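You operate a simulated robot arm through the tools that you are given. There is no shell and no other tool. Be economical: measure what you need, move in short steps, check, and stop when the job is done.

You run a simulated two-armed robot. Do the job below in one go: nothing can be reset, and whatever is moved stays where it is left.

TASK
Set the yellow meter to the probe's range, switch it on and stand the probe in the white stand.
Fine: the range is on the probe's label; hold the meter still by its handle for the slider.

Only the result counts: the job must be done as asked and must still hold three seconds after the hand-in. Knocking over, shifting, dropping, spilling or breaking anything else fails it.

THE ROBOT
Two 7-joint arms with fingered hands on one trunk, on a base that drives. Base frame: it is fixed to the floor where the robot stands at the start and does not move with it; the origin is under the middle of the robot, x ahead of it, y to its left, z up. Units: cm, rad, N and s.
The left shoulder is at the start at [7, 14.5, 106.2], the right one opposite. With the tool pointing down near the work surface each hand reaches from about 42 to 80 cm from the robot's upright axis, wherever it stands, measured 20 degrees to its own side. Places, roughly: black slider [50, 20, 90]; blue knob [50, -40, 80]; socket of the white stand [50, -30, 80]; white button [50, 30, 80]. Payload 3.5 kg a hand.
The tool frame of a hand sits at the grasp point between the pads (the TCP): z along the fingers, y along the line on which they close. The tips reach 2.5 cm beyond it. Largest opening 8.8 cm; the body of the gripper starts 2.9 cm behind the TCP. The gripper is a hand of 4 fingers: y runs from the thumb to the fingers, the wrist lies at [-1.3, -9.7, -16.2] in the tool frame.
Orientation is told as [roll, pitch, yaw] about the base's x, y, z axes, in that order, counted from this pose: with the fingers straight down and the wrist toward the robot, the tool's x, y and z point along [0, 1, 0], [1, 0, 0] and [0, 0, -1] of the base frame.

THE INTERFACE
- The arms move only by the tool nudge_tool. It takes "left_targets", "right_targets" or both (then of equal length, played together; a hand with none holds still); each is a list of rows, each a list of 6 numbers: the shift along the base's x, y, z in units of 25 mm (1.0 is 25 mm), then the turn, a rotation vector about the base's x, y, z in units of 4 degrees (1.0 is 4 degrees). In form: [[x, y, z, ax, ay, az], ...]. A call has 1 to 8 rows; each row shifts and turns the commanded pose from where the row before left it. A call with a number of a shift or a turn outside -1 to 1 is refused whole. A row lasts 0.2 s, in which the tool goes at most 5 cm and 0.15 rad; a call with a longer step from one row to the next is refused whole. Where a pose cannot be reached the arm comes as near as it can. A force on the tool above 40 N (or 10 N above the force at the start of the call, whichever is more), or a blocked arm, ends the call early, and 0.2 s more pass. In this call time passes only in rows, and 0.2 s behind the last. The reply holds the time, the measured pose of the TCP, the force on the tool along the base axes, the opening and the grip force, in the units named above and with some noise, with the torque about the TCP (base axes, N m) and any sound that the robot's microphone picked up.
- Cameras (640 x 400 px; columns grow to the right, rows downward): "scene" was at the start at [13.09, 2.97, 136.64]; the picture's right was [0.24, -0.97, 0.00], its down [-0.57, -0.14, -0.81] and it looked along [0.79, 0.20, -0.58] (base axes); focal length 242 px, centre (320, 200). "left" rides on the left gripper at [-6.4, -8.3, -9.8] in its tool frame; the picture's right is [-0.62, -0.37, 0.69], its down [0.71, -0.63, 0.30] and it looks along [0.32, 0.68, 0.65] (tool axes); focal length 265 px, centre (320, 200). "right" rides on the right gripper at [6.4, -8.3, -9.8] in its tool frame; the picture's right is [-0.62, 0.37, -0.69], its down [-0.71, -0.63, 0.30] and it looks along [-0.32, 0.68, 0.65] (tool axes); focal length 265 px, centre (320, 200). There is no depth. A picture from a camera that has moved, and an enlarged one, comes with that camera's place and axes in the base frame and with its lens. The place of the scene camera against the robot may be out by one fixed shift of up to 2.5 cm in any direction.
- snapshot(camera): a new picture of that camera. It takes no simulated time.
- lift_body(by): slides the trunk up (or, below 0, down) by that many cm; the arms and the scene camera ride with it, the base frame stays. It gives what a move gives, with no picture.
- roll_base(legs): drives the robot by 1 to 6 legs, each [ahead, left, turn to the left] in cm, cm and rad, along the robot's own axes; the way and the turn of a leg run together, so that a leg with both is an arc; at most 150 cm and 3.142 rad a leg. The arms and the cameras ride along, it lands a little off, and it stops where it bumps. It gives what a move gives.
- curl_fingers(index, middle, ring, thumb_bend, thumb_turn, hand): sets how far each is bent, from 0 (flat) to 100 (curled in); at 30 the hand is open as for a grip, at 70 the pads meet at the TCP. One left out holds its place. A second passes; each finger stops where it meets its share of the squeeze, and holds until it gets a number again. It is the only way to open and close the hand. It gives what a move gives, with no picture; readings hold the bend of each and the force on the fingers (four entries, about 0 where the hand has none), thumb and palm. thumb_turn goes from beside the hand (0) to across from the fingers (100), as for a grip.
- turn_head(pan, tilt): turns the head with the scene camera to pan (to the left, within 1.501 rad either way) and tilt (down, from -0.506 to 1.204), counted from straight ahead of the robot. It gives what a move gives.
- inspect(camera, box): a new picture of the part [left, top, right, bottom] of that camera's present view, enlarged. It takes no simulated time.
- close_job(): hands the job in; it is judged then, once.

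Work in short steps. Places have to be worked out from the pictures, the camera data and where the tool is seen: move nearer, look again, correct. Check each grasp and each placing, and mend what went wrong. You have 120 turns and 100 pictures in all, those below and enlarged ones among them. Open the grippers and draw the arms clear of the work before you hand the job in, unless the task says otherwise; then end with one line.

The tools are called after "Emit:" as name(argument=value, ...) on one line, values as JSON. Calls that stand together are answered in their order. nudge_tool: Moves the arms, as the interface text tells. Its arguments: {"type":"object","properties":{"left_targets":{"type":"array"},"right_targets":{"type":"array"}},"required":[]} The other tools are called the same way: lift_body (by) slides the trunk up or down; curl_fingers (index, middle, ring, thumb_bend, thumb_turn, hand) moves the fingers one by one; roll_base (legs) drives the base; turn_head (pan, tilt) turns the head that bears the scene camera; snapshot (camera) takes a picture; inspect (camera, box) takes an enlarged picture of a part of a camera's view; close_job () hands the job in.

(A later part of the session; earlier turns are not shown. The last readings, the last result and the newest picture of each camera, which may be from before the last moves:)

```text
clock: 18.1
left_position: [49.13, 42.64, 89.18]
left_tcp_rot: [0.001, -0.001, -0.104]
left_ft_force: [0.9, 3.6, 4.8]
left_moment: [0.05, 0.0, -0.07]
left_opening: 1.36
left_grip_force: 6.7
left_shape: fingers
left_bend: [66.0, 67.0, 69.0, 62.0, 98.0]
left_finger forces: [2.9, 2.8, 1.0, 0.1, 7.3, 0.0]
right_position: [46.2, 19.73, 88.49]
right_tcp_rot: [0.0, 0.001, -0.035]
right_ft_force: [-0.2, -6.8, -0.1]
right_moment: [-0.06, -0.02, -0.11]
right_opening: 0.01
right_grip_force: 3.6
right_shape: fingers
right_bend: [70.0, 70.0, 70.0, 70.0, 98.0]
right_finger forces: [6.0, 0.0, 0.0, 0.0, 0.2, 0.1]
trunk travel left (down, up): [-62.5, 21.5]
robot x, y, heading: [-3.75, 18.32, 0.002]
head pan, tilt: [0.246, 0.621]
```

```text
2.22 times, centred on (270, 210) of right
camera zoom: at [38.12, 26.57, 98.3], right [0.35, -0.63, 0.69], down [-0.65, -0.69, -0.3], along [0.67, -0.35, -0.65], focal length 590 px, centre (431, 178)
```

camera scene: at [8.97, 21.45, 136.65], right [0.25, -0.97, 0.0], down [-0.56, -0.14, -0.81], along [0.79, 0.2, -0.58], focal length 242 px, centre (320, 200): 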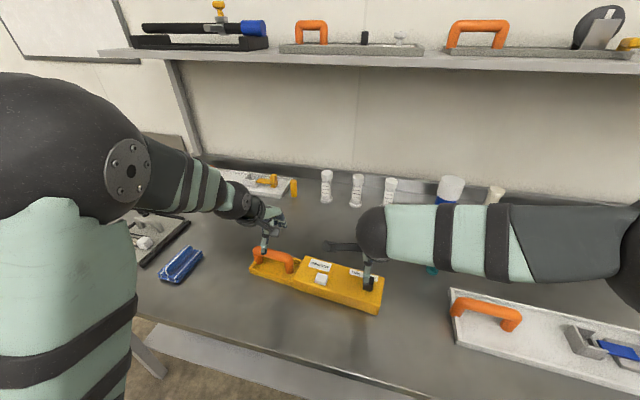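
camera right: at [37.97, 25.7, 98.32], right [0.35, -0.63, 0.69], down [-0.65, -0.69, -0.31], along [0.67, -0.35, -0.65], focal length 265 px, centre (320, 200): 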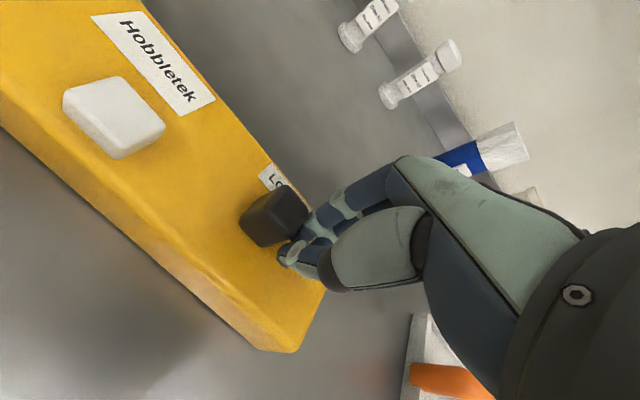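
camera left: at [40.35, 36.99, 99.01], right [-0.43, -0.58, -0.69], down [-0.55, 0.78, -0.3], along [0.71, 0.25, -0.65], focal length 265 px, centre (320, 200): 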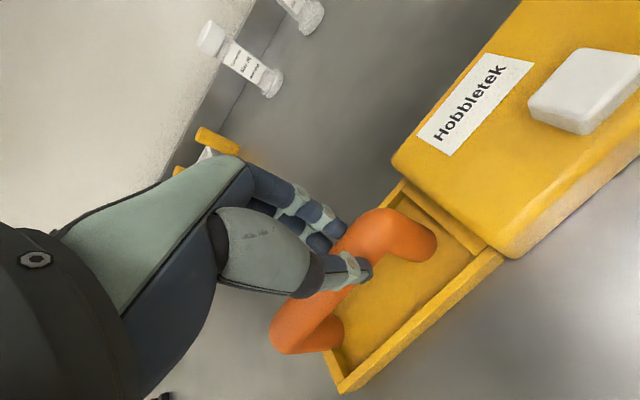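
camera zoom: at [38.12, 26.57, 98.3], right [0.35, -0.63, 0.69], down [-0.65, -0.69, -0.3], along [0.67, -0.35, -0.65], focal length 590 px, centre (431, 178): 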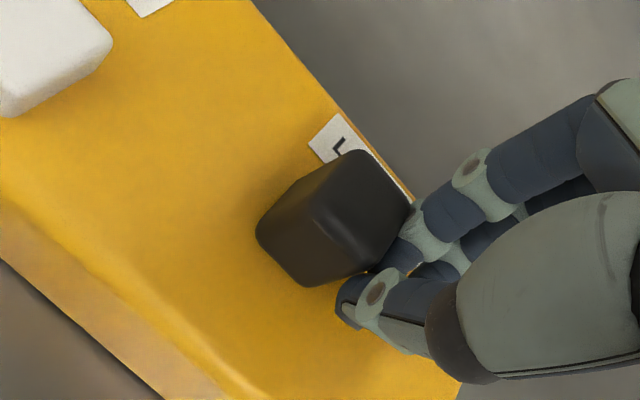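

Force rose to 7 N: the end stop at LOW is reached. I back off, lift, and move over toward the button to check the slider.

Emit:
nudge_tool(right_targets=[[0, -0.5, 0, 0, 0, 0], [0, -0.6, 0.4, 0, 0, 0], [0, 0, 1, 0, 0, 0], [0, 0, 1, 0, 0, 0], [0, 0.5, 0.6, 0, 0, 0], [0, 0, 0, 0, 0, 0]])

Emit:
snapshot(camera="right")

Emit:
inspect(camera="scene", box=[230, 190, 410, 320])

```text
clock: 19.6
left_position: [49.16, 42.78, 89.27]
left_tcp_rot: [0.002, 0.0, -0.103]
left_ft_force: [0.3, 1.4, 6.2]
left_moment: [0.07, 0.02, -0.04]
left_opening: 1.32
left_grip_force: 7.2
left_shape: fingers
left_bend: [66.0, 67.0, 69.0, 62.0, 97.0]
left_finger forces: [2.9, 2.9, 1.2, 0.1, 7.6, 0.1]
right_position: [46.28, 18.58, 95.83]
right_tcp_rot: [0.0, -0.001, -0.033]
right_ft_force: [-0.5, 0.7, 0.8]
right_moment: [0.0, 0.03, 0.01]
right_opening: 0.0
right_grip_force: 0.0
right_shape: fingers
right_bend: [70.0, 70.0, 70.0, 70.0, 98.0]
right_finger forces: [0.0, 0.0, 0.0, 0.0, 0.0, 0.0]
trunk travel left (down, up): [-62.5, 21.5]
robot x, y, heading: [-3.83, 18.29, 0.0]
head pan, tilt: [0.246, 0.621]
```

```text
65 pictures are left
camera right: at [38.17, 25.22, 105.7], right [0.35, -0.63, 0.69], down [-0.65, -0.69, -0.3], along [0.67, -0.35, -0.65], focal length 265 px, centre (320, 200)
```

right: 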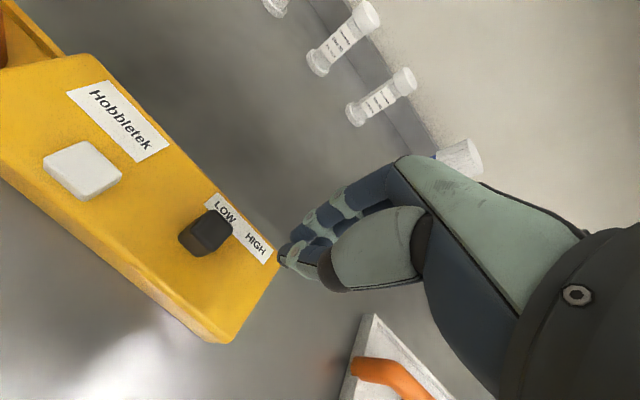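

```text
3.08 times, centred on (320, 255) of scene
camera zoom: at [8.99, 21.34, 136.65], right [0.25, -0.97, 0.0], down [-0.56, -0.14, -0.81], along [0.79, 0.2, -0.58], focal length 743 px, centre (320, 31)
```

zoom: 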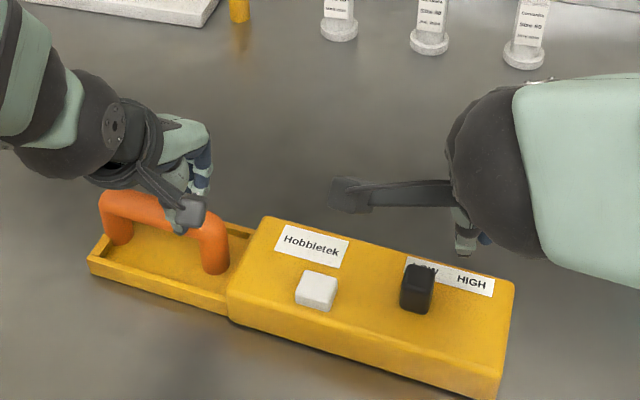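

The slider stands at LOW. The hand cameras would collide if the right hand pressed the button, so I release the handle, raise the left hand and withdraw the right.

Emit:
curl_fingers(hand="left", index=30, middle=30, ring=30, thumb_bend=30)

Emit:
nudge_tool(left_targets=[[0, 0, 0.8, 0, 0, 0], [0, 0, 1, 0, 0, 0], [0, 0, 1, 0, 0, 0], [0, 0, 0.3, 0, 0, 0], [0, 0, 0, 0, 0, 0]], right_targets=[[0, -0.9, 0.6, 0, 0, 0], [0, -0.9, 0.6, 0, 0, 0], [0, -0.9, 0.6, 0, 0, 0], [0, -0.9, 0.6, 0, 0, 0], [0, -0.9, 0.6, 0, 0, 0]])

Emit:
curl_fingers(hand="left", index=70, middle=70, ring=70, thumb_bend=70)

Emit:
snapshot(camera="left")

```text
clock: 20.6
left_position: [49.04, 42.69, 89.23]
left_tcp_rot: [0.0, -0.001, -0.102]
left_ft_force: [-0.5, -0.9, 0.4]
left_moment: [0.04, -0.01, 0.02]
left_opening: 8.42
left_grip_force: 0.0
left_shape: fingers
left_bend: [30.0, 30.0, 30.0, 30.0, 97.0]
left_finger forces: [0.0, 0.0, 0.1, 0.0, 0.0, 0.0]
right_position: [46.33, 18.38, 95.67]
right_tcp_rot: [0.001, -0.001, -0.034]
right_ft_force: [-0.6, -0.1, -0.7]
right_moment: [0.01, 0.02, 0.01]
right_opening: 0.02
right_grip_force: 0.1
right_shape: fingers
right_bend: [70.0, 70.0, 70.0, 70.0, 98.0]
right_finger forces: [0.1, 0.1, 0.1, 0.0, 0.1, 0.1]
trunk travel left (down, up): [-62.5, 21.5]
robot x, y, heading: [-4.02, 18.68, -0.001]
head pan, tilt: [0.246, 0.621]
```

```text
clock: 21.8
left_position: [48.98, 42.64, 97.08]
left_tcp_rot: [0.003, 0.001, -0.102]
left_ft_force: [0.4, 0.1, -0.5]
left_moment: [0.0, -0.02, 0.01]
left_opening: 8.45
left_grip_force: 0.0
left_shape: fingers
left_bend: [30.0, 30.0, 30.0, 30.0, 97.0]
left_finger forces: [0.0, 0.0, 0.1, 0.0, 0.0, 0.0]
right_position: [46.25, 6.93, 103.24]
right_tcp_rot: [0.0, 0.0, -0.033]
right_ft_force: [0.1, -0.6, -0.6]
right_moment: [-0.01, 0.02, -0.03]
right_opening: 0.0
right_grip_force: 0.1
right_shape: fingers
right_bend: [70.0, 70.0, 70.0, 70.0, 98.0]
right_finger forces: [0.0, 0.1, 0.0, 0.1, 0.0, 0.0]
trunk travel left (down, up): [-62.5, 21.5]
robot x, y, heading: [-3.79, 18.49, 0.002]
head pan, tilt: [0.246, 0.621]
```

```text
clock: 22.8
left_position: [49.19, 42.67, 97.03]
left_tcp_rot: [0.001, -0.001, -0.103]
left_ft_force: [0.5, -0.3, 0.2]
left_moment: [-0.02, -0.02, 0.0]
left_opening: 0.0
left_grip_force: 0.2
left_shape: fingers
left_bend: [70.0, 70.0, 70.0, 70.0, 97.0]
left_finger forces: [0.0, 0.0, 0.0, 0.0, 0.0, 0.0]
right_position: [46.36, 7.22, 103.38]
right_tcp_rot: [0.001, 0.001, -0.033]
right_ft_force: [0.9, 0.2, 0.4]
right_moment: [0.01, -0.03, -0.04]
right_opening: 0.03
right_grip_force: 0.1
right_shape: fingers
right_bend: [70.0, 70.0, 70.0, 70.0, 98.0]
right_finger forces: [0.0, 0.0, 0.0, 0.0, 0.0, 0.0]
trunk travel left (down, up): [-62.5, 21.5]
robot x, y, heading: [-4.03, 18.37, 0.004]
head pan, tilt: [0.246, 0.621]
```

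```text
63 pictures are left
camera left: at [40.21, 36.97, 106.85], right [-0.43, -0.58, -0.69], down [-0.55, 0.78, -0.3], along [0.71, 0.25, -0.65], focal length 265 px, centre (320, 200)
```

left: 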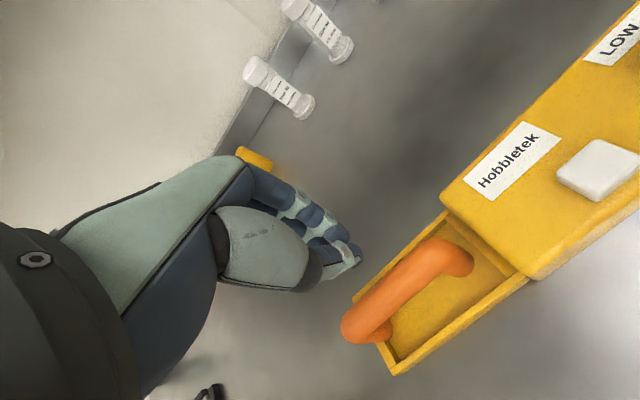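

The button is again at (45.3, 30, 86). I bring the left fist over it.

Emit:
nudge_tool(left_targets=[[-0.247, -0.845, 0, 0, 0, 0], [-0.247, -0.845, 0, 0, 0, 0], [-0.247, -0.845, 0, 0, 0, 0], [-0.247, -0.845, -0.4, 0, 0, 0], [-0.247, -0.845, -0.4, 0, 0, 0], [-0.247, -0.845, -0.4, 0, 0, 0], [0, 0, 0, 0, 0, 0]])

Emit:
snapshot(camera="left")

Emit:
inspect(camera="scene", box=[230, 190, 410, 320])

```text
clock: 24.4
left_position: [45.16, 30.05, 93.92]
left_tcp_rot: [0.0, 0.0, -0.101]
left_ft_force: [-1.3, 0.8, -0.5]
left_moment: [-0.01, 0.0, 0.0]
left_opening: 0.0
left_grip_force: 0.0
left_shape: fingers
left_bend: [70.0, 70.0, 70.0, 70.0, 97.0]
left_finger forces: [0.0, 0.1, 0.1, 0.1, 0.0, 0.0]
right_position: [46.38, 7.13, 103.35]
right_tcp_rot: [0.0, 0.001, -0.033]
right_ft_force: [0.2, 0.4, 1.0]
right_moment: [0.0, 0.01, -0.04]
right_opening: 0.0
right_grip_force: 0.1
right_shape: fingers
right_bend: [70.0, 70.0, 70.0, 70.0, 98.0]
right_finger forces: [0.0, 0.0, 0.1, 0.1, 0.1, 0.0]
trunk travel left (down, up): [-62.5, 21.5]
robot x, y, heading: [-4.0, 18.49, -0.002]
head pan, tilt: [0.246, 0.621]
```

```text
62 pictures are left
camera left: at [36.43, 24.34, 103.73], right [-0.43, -0.58, -0.69], down [-0.55, 0.78, -0.3], along [0.71, 0.25, -0.65], focal length 265 px, centre (320, 200)
```

left: 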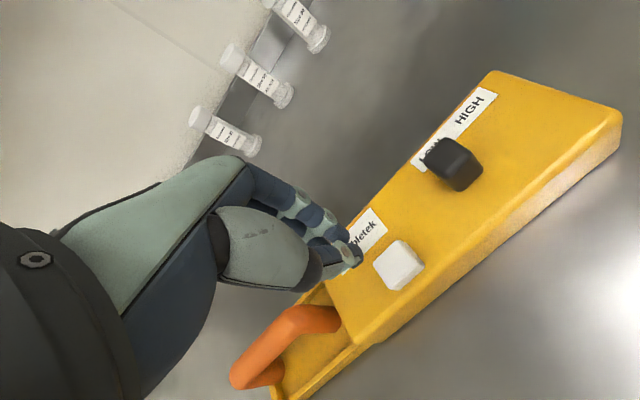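

```text
3.08 times, centred on (320, 255) of scene
camera zoom: at [9.08, 21.44, 136.64], right [0.25, -0.97, 0.0], down [-0.57, -0.14, -0.81], along [0.79, 0.2, -0.58], focal length 743 px, centre (320, 31)
```

zoom: 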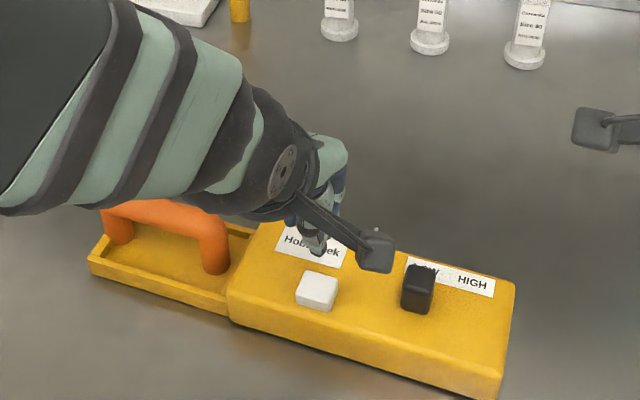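

The fist points at the button centre. I descend most of the way, then press in small steps.

Emit:
nudge_tool(left_targets=[[0.04, 0, -0.6, 0, 0, 0], [0, 0, -0.6, 0, 0, 0], [0, 0, -0.5, 0, 0, 0], [0, 0, -0.1, 0, 0, 0], [0, 0, 0, 0, 0, 0]])

Emit:
inspect(camera="left", box=[240, 160, 460, 340])

```text
clock: 25.6
left_position: [45.43, 30.01, 89.48]
left_tcp_rot: [0.0, 0.001, -0.103]
left_ft_force: [-0.2, -0.3, 0.1]
left_moment: [0.02, 0.0, -0.01]
left_opening: 0.0
left_grip_force: 0.1
left_shape: fingers
left_bend: [70.0, 70.0, 70.0, 70.0, 97.0]
left_finger forces: [0.0, 0.1, 0.1, 0.1, 0.0, 0.1]
right_position: [46.25, 7.13, 103.23]
right_tcp_rot: [0.001, 0.002, -0.033]
right_ft_force: [0.3, -0.2, -0.6]
right_moment: [-0.03, -0.02, 0.0]
right_opening: 0.03
right_grip_force: 0.2
right_shape: fingers
right_bend: [70.0, 70.0, 70.0, 70.0, 98.0]
right_finger forces: [0.0, 0.0, 0.0, 0.0, 0.1, 0.1]
trunk travel left (down, up): [-62.5, 21.5]
robot x, y, heading: [-3.86, 18.56, 0.002]
head pan, tilt: [0.246, 0.621]
```

```text
2.22 times, centred on (350, 250) of left
camera zoom: at [36.59, 24.29, 99.28], right [-0.43, -0.58, -0.69], down [-0.55, 0.78, -0.3], along [0.71, 0.25, -0.65], focal length 590 px, centre (253, 89)
```

zoom: 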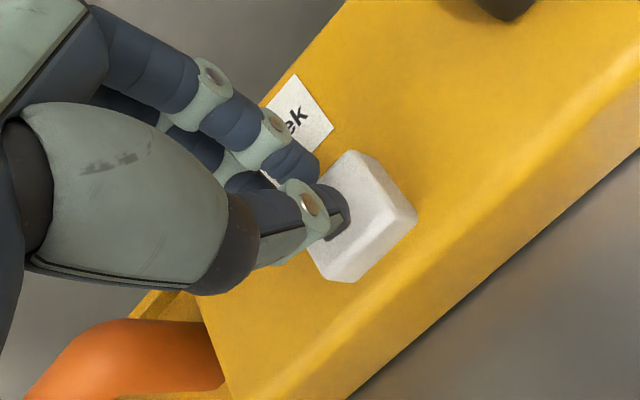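

The tips are just above the button. I press in 2.5 mm steps.

Emit:
nudge_tool(left_targets=[[-0.05, -0.1, -0.12, 0, 0, 0], [0, 0, -0.1, 0, 0, 0], [0, 0, -0.1, 0, 0, 0], [0, 0, 0, 0, 0, 0]])

```text
clock: 26.6
left_position: [45.31, 29.69, 88.74]
left_tcp_rot: [0.0, 0.003, -0.102]
left_ft_force: [-0.2, -0.4, -0.2]
left_moment: [-0.03, -0.01, -0.01]
left_opening: 0.01
left_grip_force: 0.1
left_shape: fingers
left_bend: [70.0, 70.0, 70.0, 70.0, 97.0]
left_finger forces: [0.0, 0.1, 0.1, 0.1, 0.1, 0.1]
right_position: [46.33, 7.11, 103.29]
right_tcp_rot: [0.001, 0.001, -0.032]
right_ft_force: [-0.2, -0.3, -0.8]
right_moment: [-0.04, 0.02, 0.0]
right_opening: 0.0
right_grip_force: 0.0
right_shape: fingers
right_bend: [70.0, 70.0, 70.0, 70.0, 98.0]
right_finger forces: [0.0, 0.1, 0.0, 0.0, 0.1, 0.0]
trunk travel left (down, up): [-62.5, 21.5]
robot x, y, heading: [-3.63, 18.7, 0.006]
head pan, tilt: [0.246, 0.621]
```

No contact yet; I continue down in the same small steps.

Emit:
nudge_tool(left_targets=[[0, 0, -0.1, 0, 0, 0], [0, 0, -0.1, 0, 0, 0], [0, 0, -0.1, 0, 0, 0], [0, 0, 0, 0, 0, 0]])

Emit:
inspect(camera="left", box=[240, 160, 460, 340])

```text
clock: 27.6
left_position: [45.42, 29.77, 88.07]
left_tcp_rot: [0.0, 0.0, -0.103]
left_ft_force: [-1.0, 0.0, 3.1]
left_moment: [-0.05, 0.04, -0.02]
left_opening: 0.01
left_grip_force: 1.2
left_shape: fingers
left_bend: [70.0, 70.0, 70.0, 70.0, 97.0]
left_finger forces: [0.0, 0.1, 0.1, 0.0, 2.6, 0.1]
right_position: [46.19, 7.01, 103.32]
right_tcp_rot: [0.0, -0.001, -0.033]
right_ft_force: [-0.4, 0.2, 0.1]
right_moment: [0.01, 0.0, -0.01]
right_opening: 0.01
right_grip_force: 0.1
right_shape: fingers
right_bend: [70.0, 70.0, 70.0, 70.0, 98.0]
right_finger forces: [0.1, 0.1, 0.0, 0.1, 0.0, 0.0]
trunk travel left (down, up): [-62.5, 21.5]
robot x, y, heading: [-4.34, 18.39, 0.001]
head pan, tilt: [0.246, 0.621]
heard: click
```

```text
2.22 times, centred on (350, 250) of left
camera zoom: at [36.49, 24.11, 97.79], right [-0.43, -0.58, -0.69], down [-0.55, 0.78, -0.3], along [0.71, 0.25, -0.65], focal length 590 px, centre (253, 89)
```

zoom: 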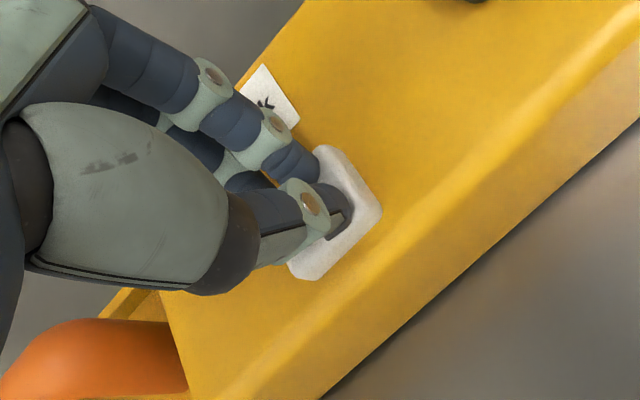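

A click was heard at 3 N. I release straight up and look at the meter's state.

Emit:
nudge_tool(left_targets=[[0, 0, 0.4, 0, 0, 0], [0, 0, 0.9, 0, 0, 0], [0, 0.3, 1, 0, 0, 0], [0, 0.8, 1, 0, 0, 0], [0, 0.8, 1, 0, 0, 0], [0, 0.8, 0.6, 0, 0, 0]])

Emit:
inspect(camera="scene", box=[240, 230, 400, 330])

Emit:
snapshot(camera="left")

```text
clock: 28.9
left_position: [45.25, 36.34, 100.11]
left_tcp_rot: [0.0, -0.001, -0.104]
left_ft_force: [0.4, 0.4, 0.4]
left_moment: [0.03, 0.04, 0.01]
left_opening: 0.0
left_grip_force: 0.1
left_shape: fingers
left_bend: [70.0, 70.0, 70.0, 70.0, 97.0]
left_finger forces: [0.1, 0.0, 0.1, 0.0, 0.1, 0.0]
right_position: [46.22, 7.15, 103.37]
right_tcp_rot: [0.0, 0.0, -0.032]
right_ft_force: [-0.2, 0.3, 0.3]
right_moment: [0.0, 0.0, 0.0]
right_opening: 0.0
right_grip_force: 0.1
right_shape: fingers
right_bend: [70.0, 70.0, 70.0, 70.0, 98.0]
right_finger forces: [0.0, 0.0, 0.0, 0.0, 0.0, 0.0]
trunk travel left (down, up): [-62.5, 21.5]
robot x, y, heading: [-3.81, 18.64, 0.005]
head pan, tilt: [0.246, 0.621]
```

```text
4.00 times, centred on (320, 280) of scene
camera zoom: at [9.04, 21.48, 136.64], right [0.25, -0.97, 0.0], down [-0.56, -0.14, -0.81], along [0.79, 0.2, -0.58], focal length 966 px, centre (320, -120)
```

zoom: 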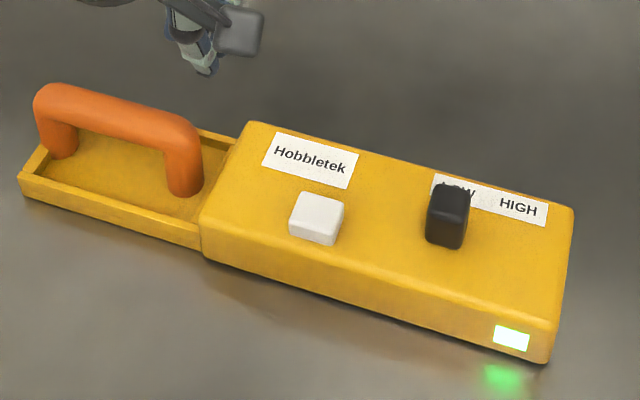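

```text
57 pictures are left
camera left: at [36.46, 30.75, 110.0], right [-0.43, -0.58, -0.69], down [-0.55, 0.78, -0.3], along [0.71, 0.25, -0.65], focal length 265 px, centre (320, 200)
```

left: 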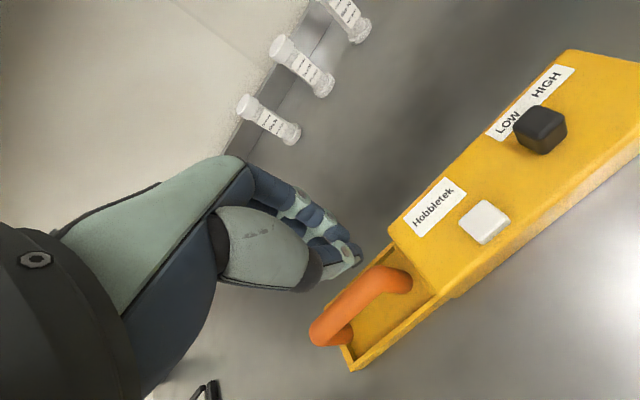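

The meter's lamp is lit green and the slider is at LOW. Next comes the probe: I raise the hands, drive back right by 22 cm and look at the probe and stand.

Emit:
nudge_tool(left_targets=[[-0.3, 0.5, 0.9, 0, 0, 0], [-0.3, 0.5, 0.9, 0, 0, 0], [-0.3, 0.5, 0.9, 0, 0, 0]], right_targets=[[0, 0, 0.9, 0, 0, 0], [0, 0, 0.9, 0, 0, 0], [0, 0, 0.9, 0, 0, 0]])

Emit:
roll_base(legs=[[0, -22, 0]])

Emit:
turn_head(pan=-0.35, tilt=0.75)

Emit:
snapshot(camera="scene")

Emit:
snapshot(camera="right")

```text
clock: 29.8
left_position: [42.96, 40.1, 106.9]
left_tcp_rot: [0.001, 0.0, -0.104]
left_ft_force: [0.3, 0.2, 0.4]
left_moment: [0.01, -0.01, -0.01]
left_opening: 0.0
left_grip_force: 0.0
left_shape: fingers
left_bend: [70.0, 70.0, 70.0, 70.0, 97.0]
left_finger forces: [0.0, 0.1, 0.0, 0.0, 0.0, 0.0]
right_position: [46.42, 6.95, 110.22]
right_tcp_rot: [0.0, 0.0, -0.032]
right_ft_force: [1.4, 0.5, -0.4]
right_moment: [-0.04, 0.02, 0.01]
right_opening: 0.01
right_grip_force: 0.1
right_shape: fingers
right_bend: [70.0, 70.0, 70.0, 70.0, 98.0]
right_finger forces: [0.0, 0.1, 0.0, 0.1, 0.0, 0.0]
trunk travel left (down, up): [-62.5, 21.5]
robot x, y, heading: [-4.23, 18.61, 0.004]
head pan, tilt: [0.246, 0.621]
```

```text
clock: 31.4
left_position: [43.03, 18.26, 106.8]
left_tcp_rot: [-0.001, 0.0, -0.104]
left_ft_force: [-0.6, -0.3, 0.3]
left_moment: [0.01, -0.02, -0.04]
left_opening: 0.01
left_grip_force: 0.1
left_shape: fingers
left_bend: [70.0, 70.0, 70.0, 70.0, 97.0]
left_finger forces: [0.0, 0.0, 0.1, 0.0, 0.0, 0.0]
right_position: [46.41, -14.79, 110.05]
right_tcp_rot: [0.0, 0.0, -0.032]
right_ft_force: [-0.5, 0.7, -0.4]
right_moment: [0.01, 0.02, 0.01]
right_opening: 0.02
right_grip_force: 0.1
right_shape: fingers
right_bend: [70.0, 70.0, 70.0, 70.0, 98.0]
right_finger forces: [0.0, 0.0, 0.1, 0.0, 0.1, 0.1]
trunk travel left (down, up): [-62.5, 21.5]
robot x, y, heading: [-3.76, -3.55, 0.003]
head pan, tilt: [0.246, 0.621]
```

```text
clock: 32.4
left_position: [43.06, 18.19, 106.82]
left_tcp_rot: [0.001, 0.0, -0.104]
left_ft_force: [-0.3, 0.1, 0.0]
left_moment: [0.0, 0.01, 0.0]
left_opening: 0.0
left_grip_force: 0.0
left_shape: fingers
left_bend: [70.0, 70.0, 70.0, 70.0, 97.0]
left_finger forces: [0.0, 0.0, 0.1, 0.0, 0.1, 0.1]
right_position: [46.48, -14.81, 110.16]
right_tcp_rot: [0.0, 0.001, -0.033]
right_ft_force: [-0.2, -0.2, -0.8]
right_moment: [-0.02, 0.01, -0.02]
right_opening: 0.0
right_grip_force: 0.1
right_shape: fingers
right_bend: [70.0, 70.0, 70.0, 70.0, 98.0]
right_finger forces: [0.1, 0.0, 0.0, 0.0, 0.1, 0.0]
trunk travel left (down, up): [-62.5, 21.5]
robot x, y, heading: [-3.94, -3.95, 0.002]
head pan, tilt: [-0.351, 0.75]
```

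```text
56 pictures are left
camera scene: at [8.41, -5.57, 135.55], right [-0.34, -0.94, 0.0], down [-0.64, 0.23, -0.73], along [0.69, -0.25, -0.68], focal length 242 px, centre (320, 200)
```

scene: 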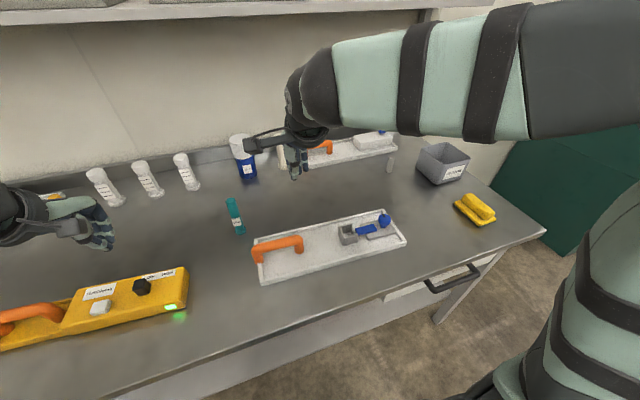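

```text
55 pictures are left
camera right: at [38.3, -8.09, 119.97], right [0.35, -0.63, 0.69], down [-0.65, -0.69, -0.3], along [0.67, -0.35, -0.65], focal length 265 px, centre (320, 200)
```

right: 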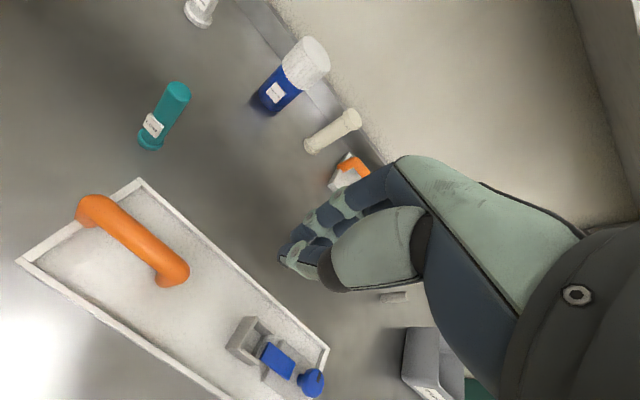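

Emit:
inspect(camera="right", box=[200, 280, 360, 400])

Emit:
inspect(camera="scene", box=[320, 195, 420, 265])

Emit:
inspect(camera="right", box=[120, 60, 220, 160])

```text
3.33 times, centred on (280, 340) of right
camera zoom: at [38.3, -8.09, 119.97], right [0.35, -0.63, 0.69], down [-0.65, -0.69, -0.3], along [0.67, -0.35, -0.65], focal length 885 px, centre (453, -267)
```

zoom: 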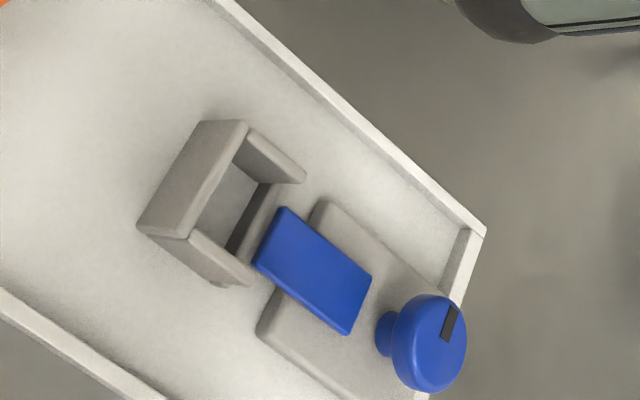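

```text
5.71 times, centred on (370, 230) of scene
camera zoom: at [8.41, -5.57, 135.55], right [-0.34, -0.94, 0.0], down [-0.64, 0.23, -0.73], along [0.69, -0.25, -0.68], focal length 1380 px, centre (34, 29)
```

zoom: 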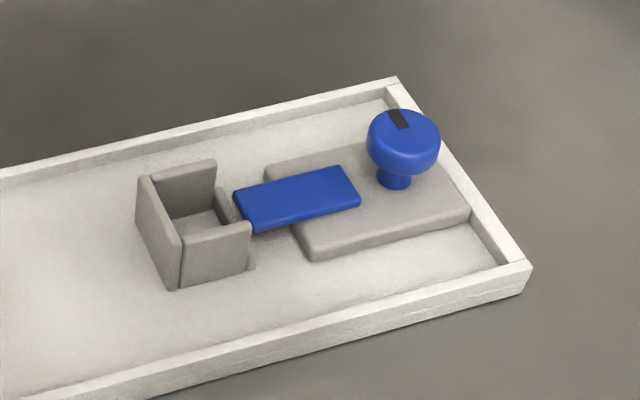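

```text
4.00 times, centred on (170, 110) of right
camera zoom: at [38.3, -8.09, 119.97], right [0.35, -0.63, 0.69], down [-0.65, -0.69, -0.3], along [0.67, -0.35, -0.65], focal length 1062 px, centre (920, 560)
```

zoom: 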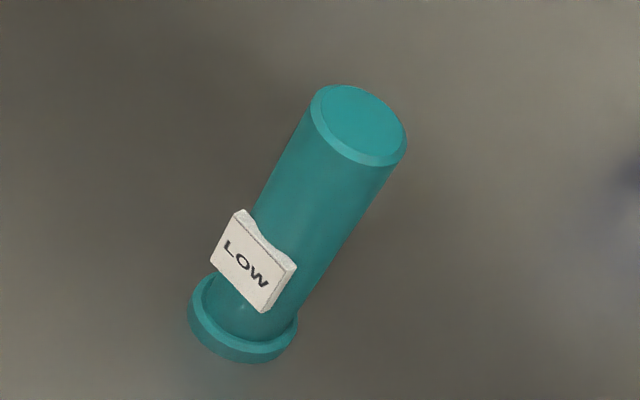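

The stand's socket is at about (47.5, −30) with a retracted blue jaw beside it. The probe stands at about (60.9, −0.2), roughly 13 cm tall. I open the right hand and bring it over the probe.

Emit:
curl_fingers(hand="right", index=30, middle=30, ring=30, thumb_bend=30)

Emit:
nudge_tool(right_targets=[[0.96, 0.973, -0.2, 0, 0, 0.45], [0.96, 0.973, -0.2, 0, 0, 0], [0.96, 0.973, -0.2, 0, 0, 0], [0.96, 0.973, -0.2, 0, 0, 0], [0.96, 0.973, -0.4, 0, 0, 0], [0.96, 0.973, -0.4, 0, 0, 0], [0, 0, 0, 0, 0, 0]])

Emit:
snapshot(camera="right")

Emit:
snapshot(camera="left")

```text
clock: 33.4
left_position: [43.04, 18.22, 106.74]
left_tcp_rot: [0.002, 0.002, -0.103]
left_ft_force: [0.1, -0.2, 0.2]
left_moment: [0.0, 0.01, -0.01]
left_opening: 0.0
left_grip_force: 0.0
left_shape: fingers
left_bend: [70.0, 70.0, 70.0, 70.0, 97.0]
left_finger forces: [0.0, 0.0, 0.0, 0.1, 0.0, 0.0]
right_position: [46.39, -14.86, 110.14]
right_tcp_rot: [0.0, 0.001, -0.034]
right_ft_force: [-0.2, -0.6, 0.0]
right_moment: [-0.02, -0.02, 0.01]
right_opening: 8.43
right_grip_force: 0.1
right_shape: fingers
right_bend: [30.0, 30.0, 30.0, 30.0, 98.0]
right_finger forces: [0.0, 0.0, 0.0, 0.0, 0.1, 0.0]
trunk travel left (down, up): [-62.5, 21.5]
robot x, y, heading: [-3.82, -3.96, 0.0]
head pan, tilt: [-0.351, 0.75]
```

```text
clock: 35.0
left_position: [42.99, 18.25, 106.87]
left_tcp_rot: [-0.001, -0.001, -0.103]
left_ft_force: [-0.3, 0.1, 0.6]
left_moment: [0.0, -0.03, 0.0]
left_opening: 0.0
left_grip_force: 0.1
left_shape: fingers
left_bend: [70.0, 70.0, 70.0, 70.0, 97.0]
left_finger forces: [0.0, 0.0, 0.0, 0.0, 0.0, 0.0]
right_position: [61.32, -1.52, 106.65]
right_tcp_rot: [0.026, 0.002, -0.025]
right_ft_force: [-0.1, -0.3, -0.2]
right_moment: [-0.03, 0.02, -0.04]
right_opening: 8.45
right_grip_force: 0.1
right_shape: fingers
right_bend: [30.0, 30.0, 30.0, 30.0, 98.0]
right_finger forces: [0.1, 0.0, 0.0, 0.0, 0.1, 0.0]
trunk travel left (down, up): [-62.5, 21.5]
robot x, y, heading: [-3.89, -3.63, -0.004]
head pan, tilt: [-0.351, 0.75]
```

```text
51 pictures are left
camera right: at [53.17, 4.87, 116.72], right [0.35, -0.65, 0.68], down [-0.65, -0.69, -0.32], along [0.67, -0.32, -0.66], focal length 265 px, centre (320, 200)
```

right: 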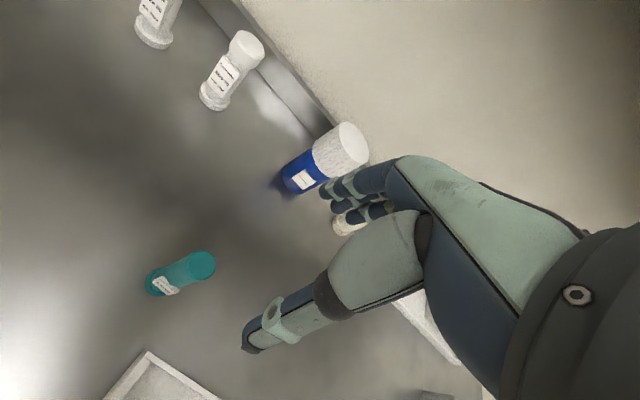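

```text
50 pictures are left
camera left: at [34.13, 12.47, 116.66], right [-0.43, -0.58, -0.69], down [-0.55, 0.78, -0.3], along [0.71, 0.25, -0.65], focal length 265 px, centre (320, 200)
```

left: 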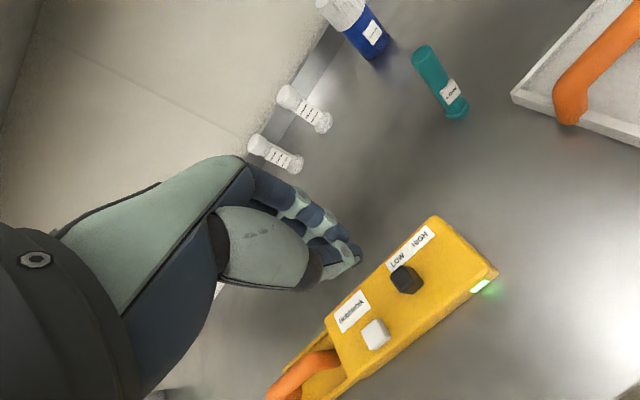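

The arm is at its reach edge here, so I drive 6 cm left. The probe refines to (61.1, 0.3), and I then move over it.

Emit:
roll_base(legs=[[0, 6, 0]])

```text
clock: 36.0
left_position: [43.1, 24.05, 106.83]
left_tcp_rot: [0.001, 0.0, -0.102]
left_ft_force: [-0.3, 0.0, 0.3]
left_moment: [0.0, 0.01, 0.01]
left_opening: 0.0
left_grip_force: 0.0
left_shape: fingers
left_bend: [70.0, 70.0, 70.0, 70.0, 97.0]
left_finger forces: [0.0, 0.0, 0.0, 0.0, 0.1, 0.0]
right_position: [61.3, 4.19, 106.33]
right_tcp_rot: [0.022, 0.004, -0.025]
right_ft_force: [0.7, 0.4, 0.6]
right_moment: [-0.03, -0.01, -0.02]
right_opening: 8.43
right_grip_force: 0.0
right_shape: fingers
right_bend: [30.0, 30.0, 30.0, 30.0, 98.0]
right_finger forces: [0.0, 0.1, 0.0, 0.0, 0.0, 0.1]
trunk travel left (down, up): [-62.5, 21.5]
robot x, y, heading: [-3.94, 2.52, 0.002]
head pan, tilt: [-0.351, 0.75]
```

Now I shift over the probe and check.

Emit:
nudge_tool(right_targets=[[0, -0.8, -0.4, 0, 0, 0], [0, -0.76, -0.4, 0, 0, 0], [0, 0, -0.8, 0, 0, 0], [0, 0, -0.5, 0, 0, 0], [0, 0, 0, 0, 0, 0]])

Emit:
snapshot(camera="right")

```text
clock: 37.2
left_position: [43.02, 24.25, 106.85]
left_tcp_rot: [-0.001, -0.001, -0.103]
left_ft_force: [-0.2, -0.7, -0.3]
left_moment: [-0.02, 0.03, 0.02]
left_opening: 0.0
left_grip_force: 0.0
left_shape: fingers
left_bend: [70.0, 70.0, 70.0, 70.0, 97.0]
left_finger forces: [0.1, 0.0, 0.0, 0.0, 0.0, 0.0]
right_position: [61.44, 0.5, 101.26]
right_tcp_rot: [0.019, 0.003, -0.024]
right_ft_force: [-0.3, -0.1, -0.7]
right_moment: [0.01, 0.01, -0.02]
right_opening: 8.45
right_grip_force: 0.0
right_shape: fingers
right_bend: [30.0, 30.0, 30.0, 30.0, 98.0]
right_finger forces: [0.1, 0.0, 0.1, 0.1, 0.0, 0.1]
trunk travel left (down, up): [-62.5, 21.5]
robot x, y, heading: [-4.33, 2.78, 0.009]
head pan, tilt: [-0.351, 0.75]
```

```text
49 pictures are left
camera right: at [53.32, 7.03, 111.24], right [0.35, -0.64, 0.68], down [-0.65, -0.69, -0.32], along [0.67, -0.33, -0.66], focal length 265 px, centre (320, 200)
```

right: 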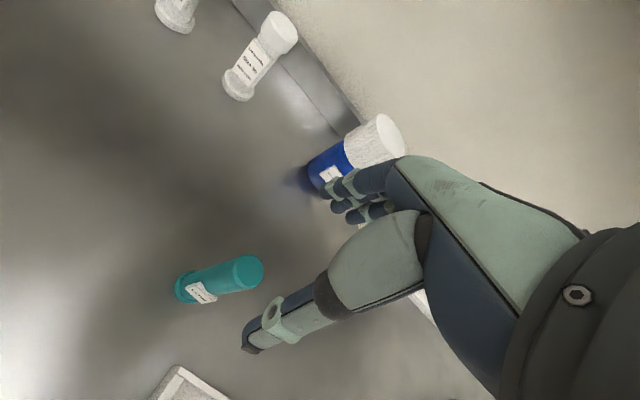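

The probe axis lines up with the tool axis within about 3 mm. I remove the small roll and lower to TCP z ≈ 91.

Emit:
nudge_tool(right_targets=[[-0.12, -0.04, -0.8, -0.27, 0, 0.3], [0, 0, -0.8, 0, 0, 0], [0, 0, -0.8, 0, 0, 0], [0, 0, -0.8, 0, 0, 0], [0, 0, -0.8, 0, 0, 0], [0, 0, 0, 0, 0, 0]])

Emit:
snapshot(camera="right")

Emit:
inspect(camera="scene", box=[170, 140, 330, 260])

```text
clock: 38.6
left_position: [43.05, 24.19, 106.92]
left_tcp_rot: [-0.001, 0.0, -0.103]
left_ft_force: [0.2, -0.6, 0.3]
left_moment: [-0.01, -0.04, -0.02]
left_opening: 0.0
left_grip_force: 0.1
left_shape: fingers
left_bend: [70.0, 70.0, 70.0, 70.0, 97.0]
left_finger forces: [0.0, 0.0, 0.1, 0.0, 0.0, 0.1]
right_position: [61.16, 0.53, 91.32]
right_tcp_rot: [0.002, 0.004, -0.005]
right_ft_force: [0.8, 0.2, 0.5]
right_moment: [-0.01, 0.0, -0.02]
right_opening: 8.43
right_grip_force: 0.0
right_shape: fingers
right_bend: [30.0, 30.0, 30.0, 30.0, 98.0]
right_finger forces: [0.0, 0.0, 0.1, 0.1, 0.0, 0.0]
trunk travel left (down, up): [-62.5, 21.5]
robot x, y, heading: [-4.1, 2.41, 0.002]
head pan, tilt: [-0.351, 0.75]
```

```text
48 pictures are left
camera right: at [52.88, 6.97, 101.09], right [0.37, -0.62, 0.69], down [-0.63, -0.71, -0.3], along [0.68, -0.33, -0.66], focal length 265 px, centre (320, 200)
```

right: 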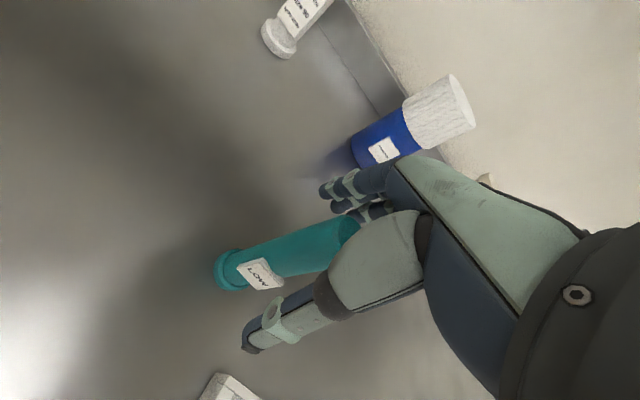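

```text
3.33 times, centred on (250, 200) of scene
camera zoom: at [8.36, 0.44, 135.55], right [-0.34, -0.94, 0.0], down [-0.64, 0.23, -0.73], along [0.69, -0.25, -0.68], focal length 805 px, centre (553, 200)
```

zoom: 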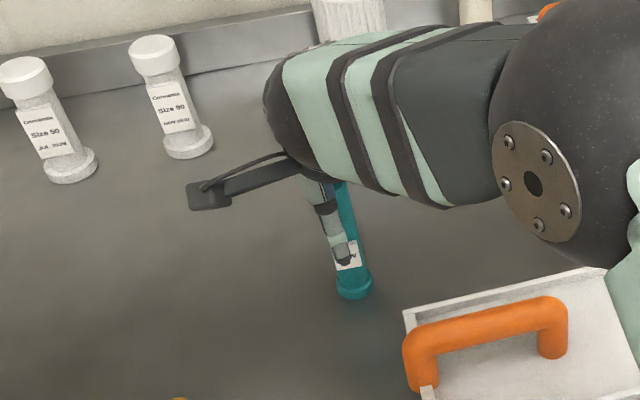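

The probe is centred between thumb and fingers, so I close the right hand.

Emit:
curl_fingers(hand="right", index=70, middle=70, ring=70, thumb_bend=70)

Emit:
snapshot(camera="right")

Emit:
inspect(camera="scene", box=[170, 140, 330, 260])

```text
clock: 39.6
left_position: [43.08, 24.22, 106.83]
left_tcp_rot: [-0.001, 0.001, -0.102]
left_ft_force: [-0.3, 0.5, 0.4]
left_moment: [-0.04, -0.01, -0.04]
left_opening: 0.01
left_grip_force: 0.1
left_shape: fingers
left_bend: [70.0, 70.0, 70.0, 70.0, 97.0]
left_finger forces: [0.1, 0.1, 0.0, 0.0, 0.0, 0.0]
right_position: [61.05, 0.39, 91.21]
right_tcp_rot: [0.0, 0.003, -0.007]
right_ft_force: [0.2, -0.3, 0.4]
right_moment: [0.0, 0.03, 0.04]
right_opening: 1.46
right_grip_force: 7.2
right_shape: fingers
right_bend: [64.0, 65.0, 70.0, 62.0, 96.0]
right_finger forces: [2.9, 4.3, 0.0, 0.1, 6.6, 0.0]
trunk travel left (down, up): [-62.5, 21.5]
robot x, y, heading: [-3.87, 2.69, 0.003]
head pan, tilt: [-0.351, 0.75]
```

```text
46 pictures are left
camera right: at [52.91, 6.98, 101.09], right [0.37, -0.62, 0.69], down [-0.63, -0.71, -0.3], along [0.68, -0.33, -0.66], focal length 265 px, centre (320, 200)
```

right: 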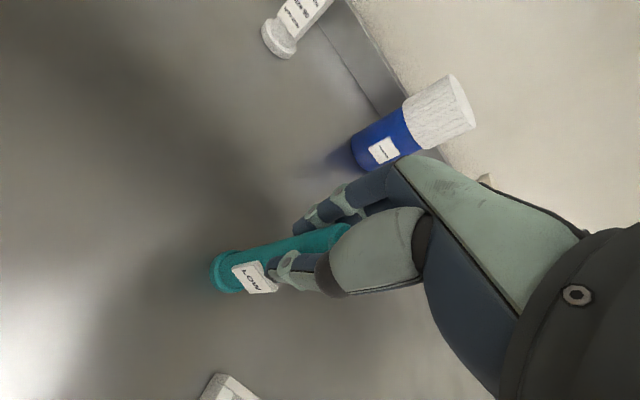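

```text
3.33 times, centred on (250, 200) of scene
camera zoom: at [8.41, 0.44, 135.55], right [-0.34, -0.94, 0.0], down [-0.64, 0.23, -0.73], along [0.69, -0.25, -0.68], focal length 805 px, centre (553, 200)
```

zoom: 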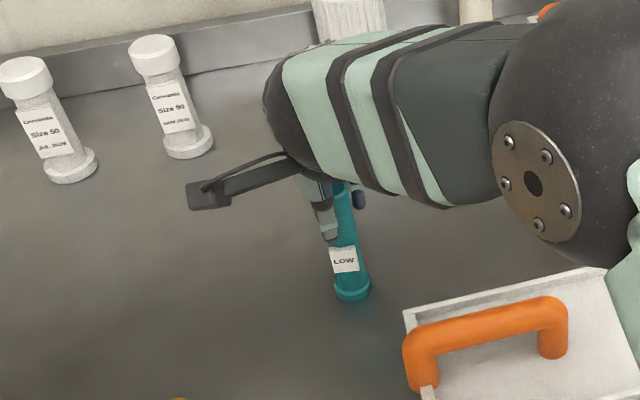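

Gripped at about 7 N. I lift slowly and check that the probe comes along.

Emit:
nudge_tool(right_targets=[[0, 0, 0.3, 0, 0, 0], [0, 0, 0.5, 0, 0, 0], [0, 0, 0.7, 0, 0, 0], [0, 0, 0.9, 0, 0, 0], [0, 0, 0, 0, 0, 0]])

Emit:
snapshot(camera="right")

Emit:
inspect(camera="scene", box=[170, 140, 330, 260])

```text
clock: 40.8
left_position: [43.01, 24.2, 106.8]
left_tcp_rot: [0.0, -0.001, -0.101]
left_ft_force: [-0.8, -0.7, -0.5]
left_moment: [-0.01, 0.02, 0.05]
left_opening: 0.0
left_grip_force: 0.1
left_shape: fingers
left_bend: [70.0, 70.0, 70.0, 70.0, 97.0]
left_finger forces: [0.0, 0.1, 0.1, 0.0, 0.0, 0.1]
right_position: [61.27, 0.4, 97.12]
right_tcp_rot: [0.001, 0.004, -0.005]
right_ft_force: [0.0, -0.5, -1.5]
right_moment: [0.02, 0.01, 0.0]
right_opening: 1.47
right_grip_force: 6.6
right_shape: fingers
right_bend: [64.0, 65.0, 70.0, 62.0, 96.0]
right_finger forces: [3.0, 4.2, 0.0, 0.0, 6.4, 0.0]
trunk travel left (down, up): [-62.5, 21.5]
robot x, y, heading: [-4.2, 2.25, 0.004]
head pan, tilt: [-0.351, 0.75]
```

```text
44 pictures are left
camera right: at [52.94, 6.98, 107.09], right [0.37, -0.62, 0.69], down [-0.63, -0.71, -0.3], along [0.68, -0.33, -0.66], focal length 265 px, centre (320, 200)
```

right: 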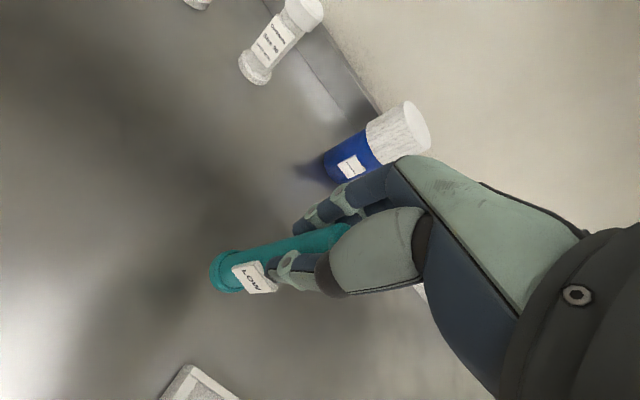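

```text
3.33 times, centred on (250, 200) of scene
camera zoom: at [8.45, 0.44, 135.54], right [-0.34, -0.94, 0.0], down [-0.64, 0.23, -0.73], along [0.69, -0.25, -0.68], focal length 805 px, centre (553, 200)
```

zoom: 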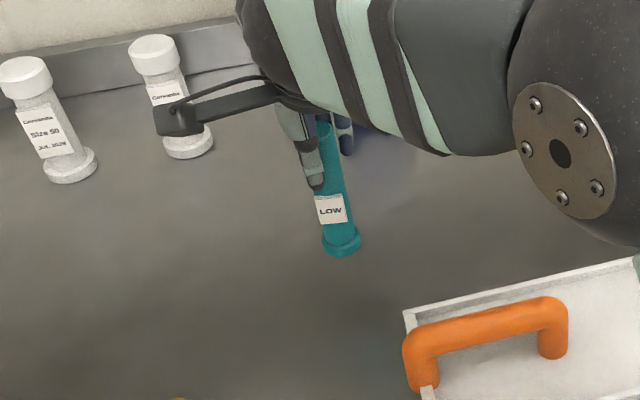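

The probe is held firmly and hangs straight. I raise it and carry it toward the stand, keeping well above its handle.

Emit:
nudge_tool(right_targets=[[0, 0, 1, 0, 0, 0], [0, 0, 1, 0, 0, 0], [-0.3, -0.6, 1, 0, 0, 0], [-0.6, -0.9, 0.9, 0, 0, 0], [-0.6, -0.9, 0, 0, 0, 0], [-0.6, -0.9, 0, 0, 0, 0], [-0.6, -0.9, 0, 0, 0, 0], [-0.6, -0.9, 0, 0, 0, 0]])

Emit:
nudge_tool(right_targets=[[-0.6, -0.9, 0, 0, 0, 0], [-0.6, -0.9, 0, 0, 0, 0], [-0.6, -0.9, 0, 0, 0, 0], [-0.3, -0.9, 0, 0, 0, 0], [0, -0.9, 0, 0, 0, 0], [0, 0, 0, 0, 0, 0]])

Emit:
snapshot(camera="right")

Emit:
snapshot(camera="scene")

```text
clock: 42.6
left_position: [42.93, 24.12, 106.92]
left_tcp_rot: [0.001, 0.0, -0.103]
left_ft_force: [0.4, 0.7, 0.5]
left_moment: [-0.01, -0.03, -0.04]
left_opening: 0.0
left_grip_force: 0.1
left_shape: fingers
left_bend: [70.0, 70.0, 70.0, 70.0, 97.0]
left_finger forces: [0.1, 0.1, 0.0, 0.0, 0.0, 0.0]
right_position: [52.62, -12.43, 106.94]
right_tcp_rot: [0.002, 0.002, -0.005]
right_ft_force: [-0.1, -0.4, -0.1]
right_moment: [0.05, 0.01, 0.01]
right_opening: 1.44
right_grip_force: 6.5
right_shape: fingers
right_bend: [64.0, 65.0, 70.0, 62.0, 96.0]
right_finger forces: [2.8, 4.2, 0.1, 0.0, 6.3, 0.0]
trunk travel left (down, up): [-62.5, 21.5]
robot x, y, heading: [-3.85, 2.17, 0.005]
head pan, tilt: [-0.351, 0.75]
```

```text
clock: 44.0
left_position: [43.09, 24.23, 106.76]
left_tcp_rot: [0.001, -0.002, -0.099]
left_ft_force: [0.4, 0.2, -0.1]
left_moment: [-0.03, 0.01, 0.0]
left_opening: 0.0
left_grip_force: 0.1
left_shape: fingers
left_bend: [70.0, 70.0, 70.0, 70.0, 97.0]
left_finger forces: [0.0, 0.1, 0.0, 0.0, 0.0, 0.0]
right_position: [47.71, -23.66, 106.99]
right_tcp_rot: [0.0, 0.003, -0.005]
right_ft_force: [-0.3, 0.2, -0.2]
right_moment: [-0.01, -0.02, 0.02]
right_opening: 1.4
right_grip_force: 6.1
right_shape: fingers
right_bend: [65.0, 65.0, 70.0, 62.0, 96.0]
right_finger forces: [2.7, 4.1, 0.1, 0.0, 6.2, 0.1]
trunk travel left (down, up): [-62.5, 21.5]
robot x, y, heading: [-4.07, 2.72, -0.004]
head pan, tilt: [-0.351, 0.75]
```

```text
42 pictures are left
camera right: at [39.41, -17.14, 116.86], right [0.37, -0.62, 0.69], down [-0.63, -0.71, -0.3], along [0.68, -0.33, -0.66], focal length 265 px, centre (320, 200)
```

right: 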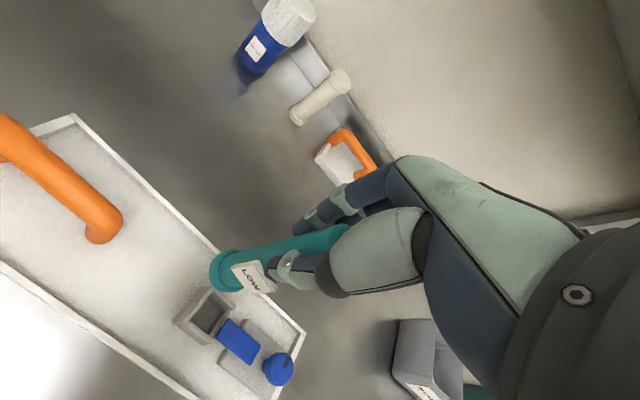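

```text
41 pictures are left
camera scene: at [8.39, 0.53, 135.55], right [-0.34, -0.94, 0.0], down [-0.64, 0.23, -0.73], along [0.69, -0.25, -0.68], focal length 242 px, centre (320, 200)
```

scene: 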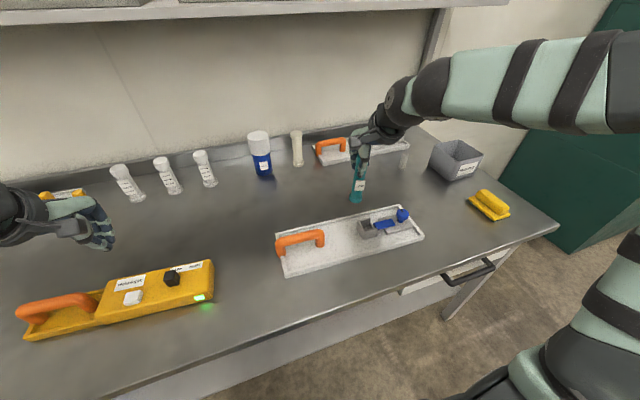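

Emit:
inspect(camera="right", box=[150, 240, 310, 400])

Emit:
inspect(camera="scene", box=[330, 170, 430, 250])

```text
2.50 times, centred on (230, 320) of right
camera zoom: at [39.41, -17.14, 116.86], right [0.37, -0.62, 0.69], down [-0.63, -0.71, -0.3], along [0.68, -0.33, -0.66], focal length 664 px, centre (545, -100)
```

zoom: 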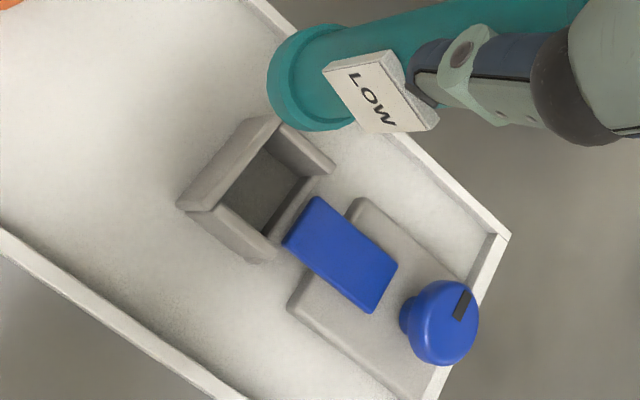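

```text
5.00 times, centred on (380, 210) of scene
camera zoom: at [8.39, 0.53, 135.55], right [-0.34, -0.94, 0.0], down [-0.64, 0.23, -0.73], along [0.69, -0.25, -0.68], focal length 1207 px, centre (20, 150)
```

zoom: 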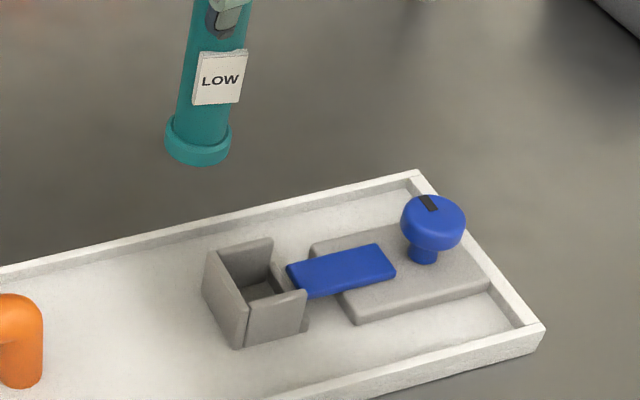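

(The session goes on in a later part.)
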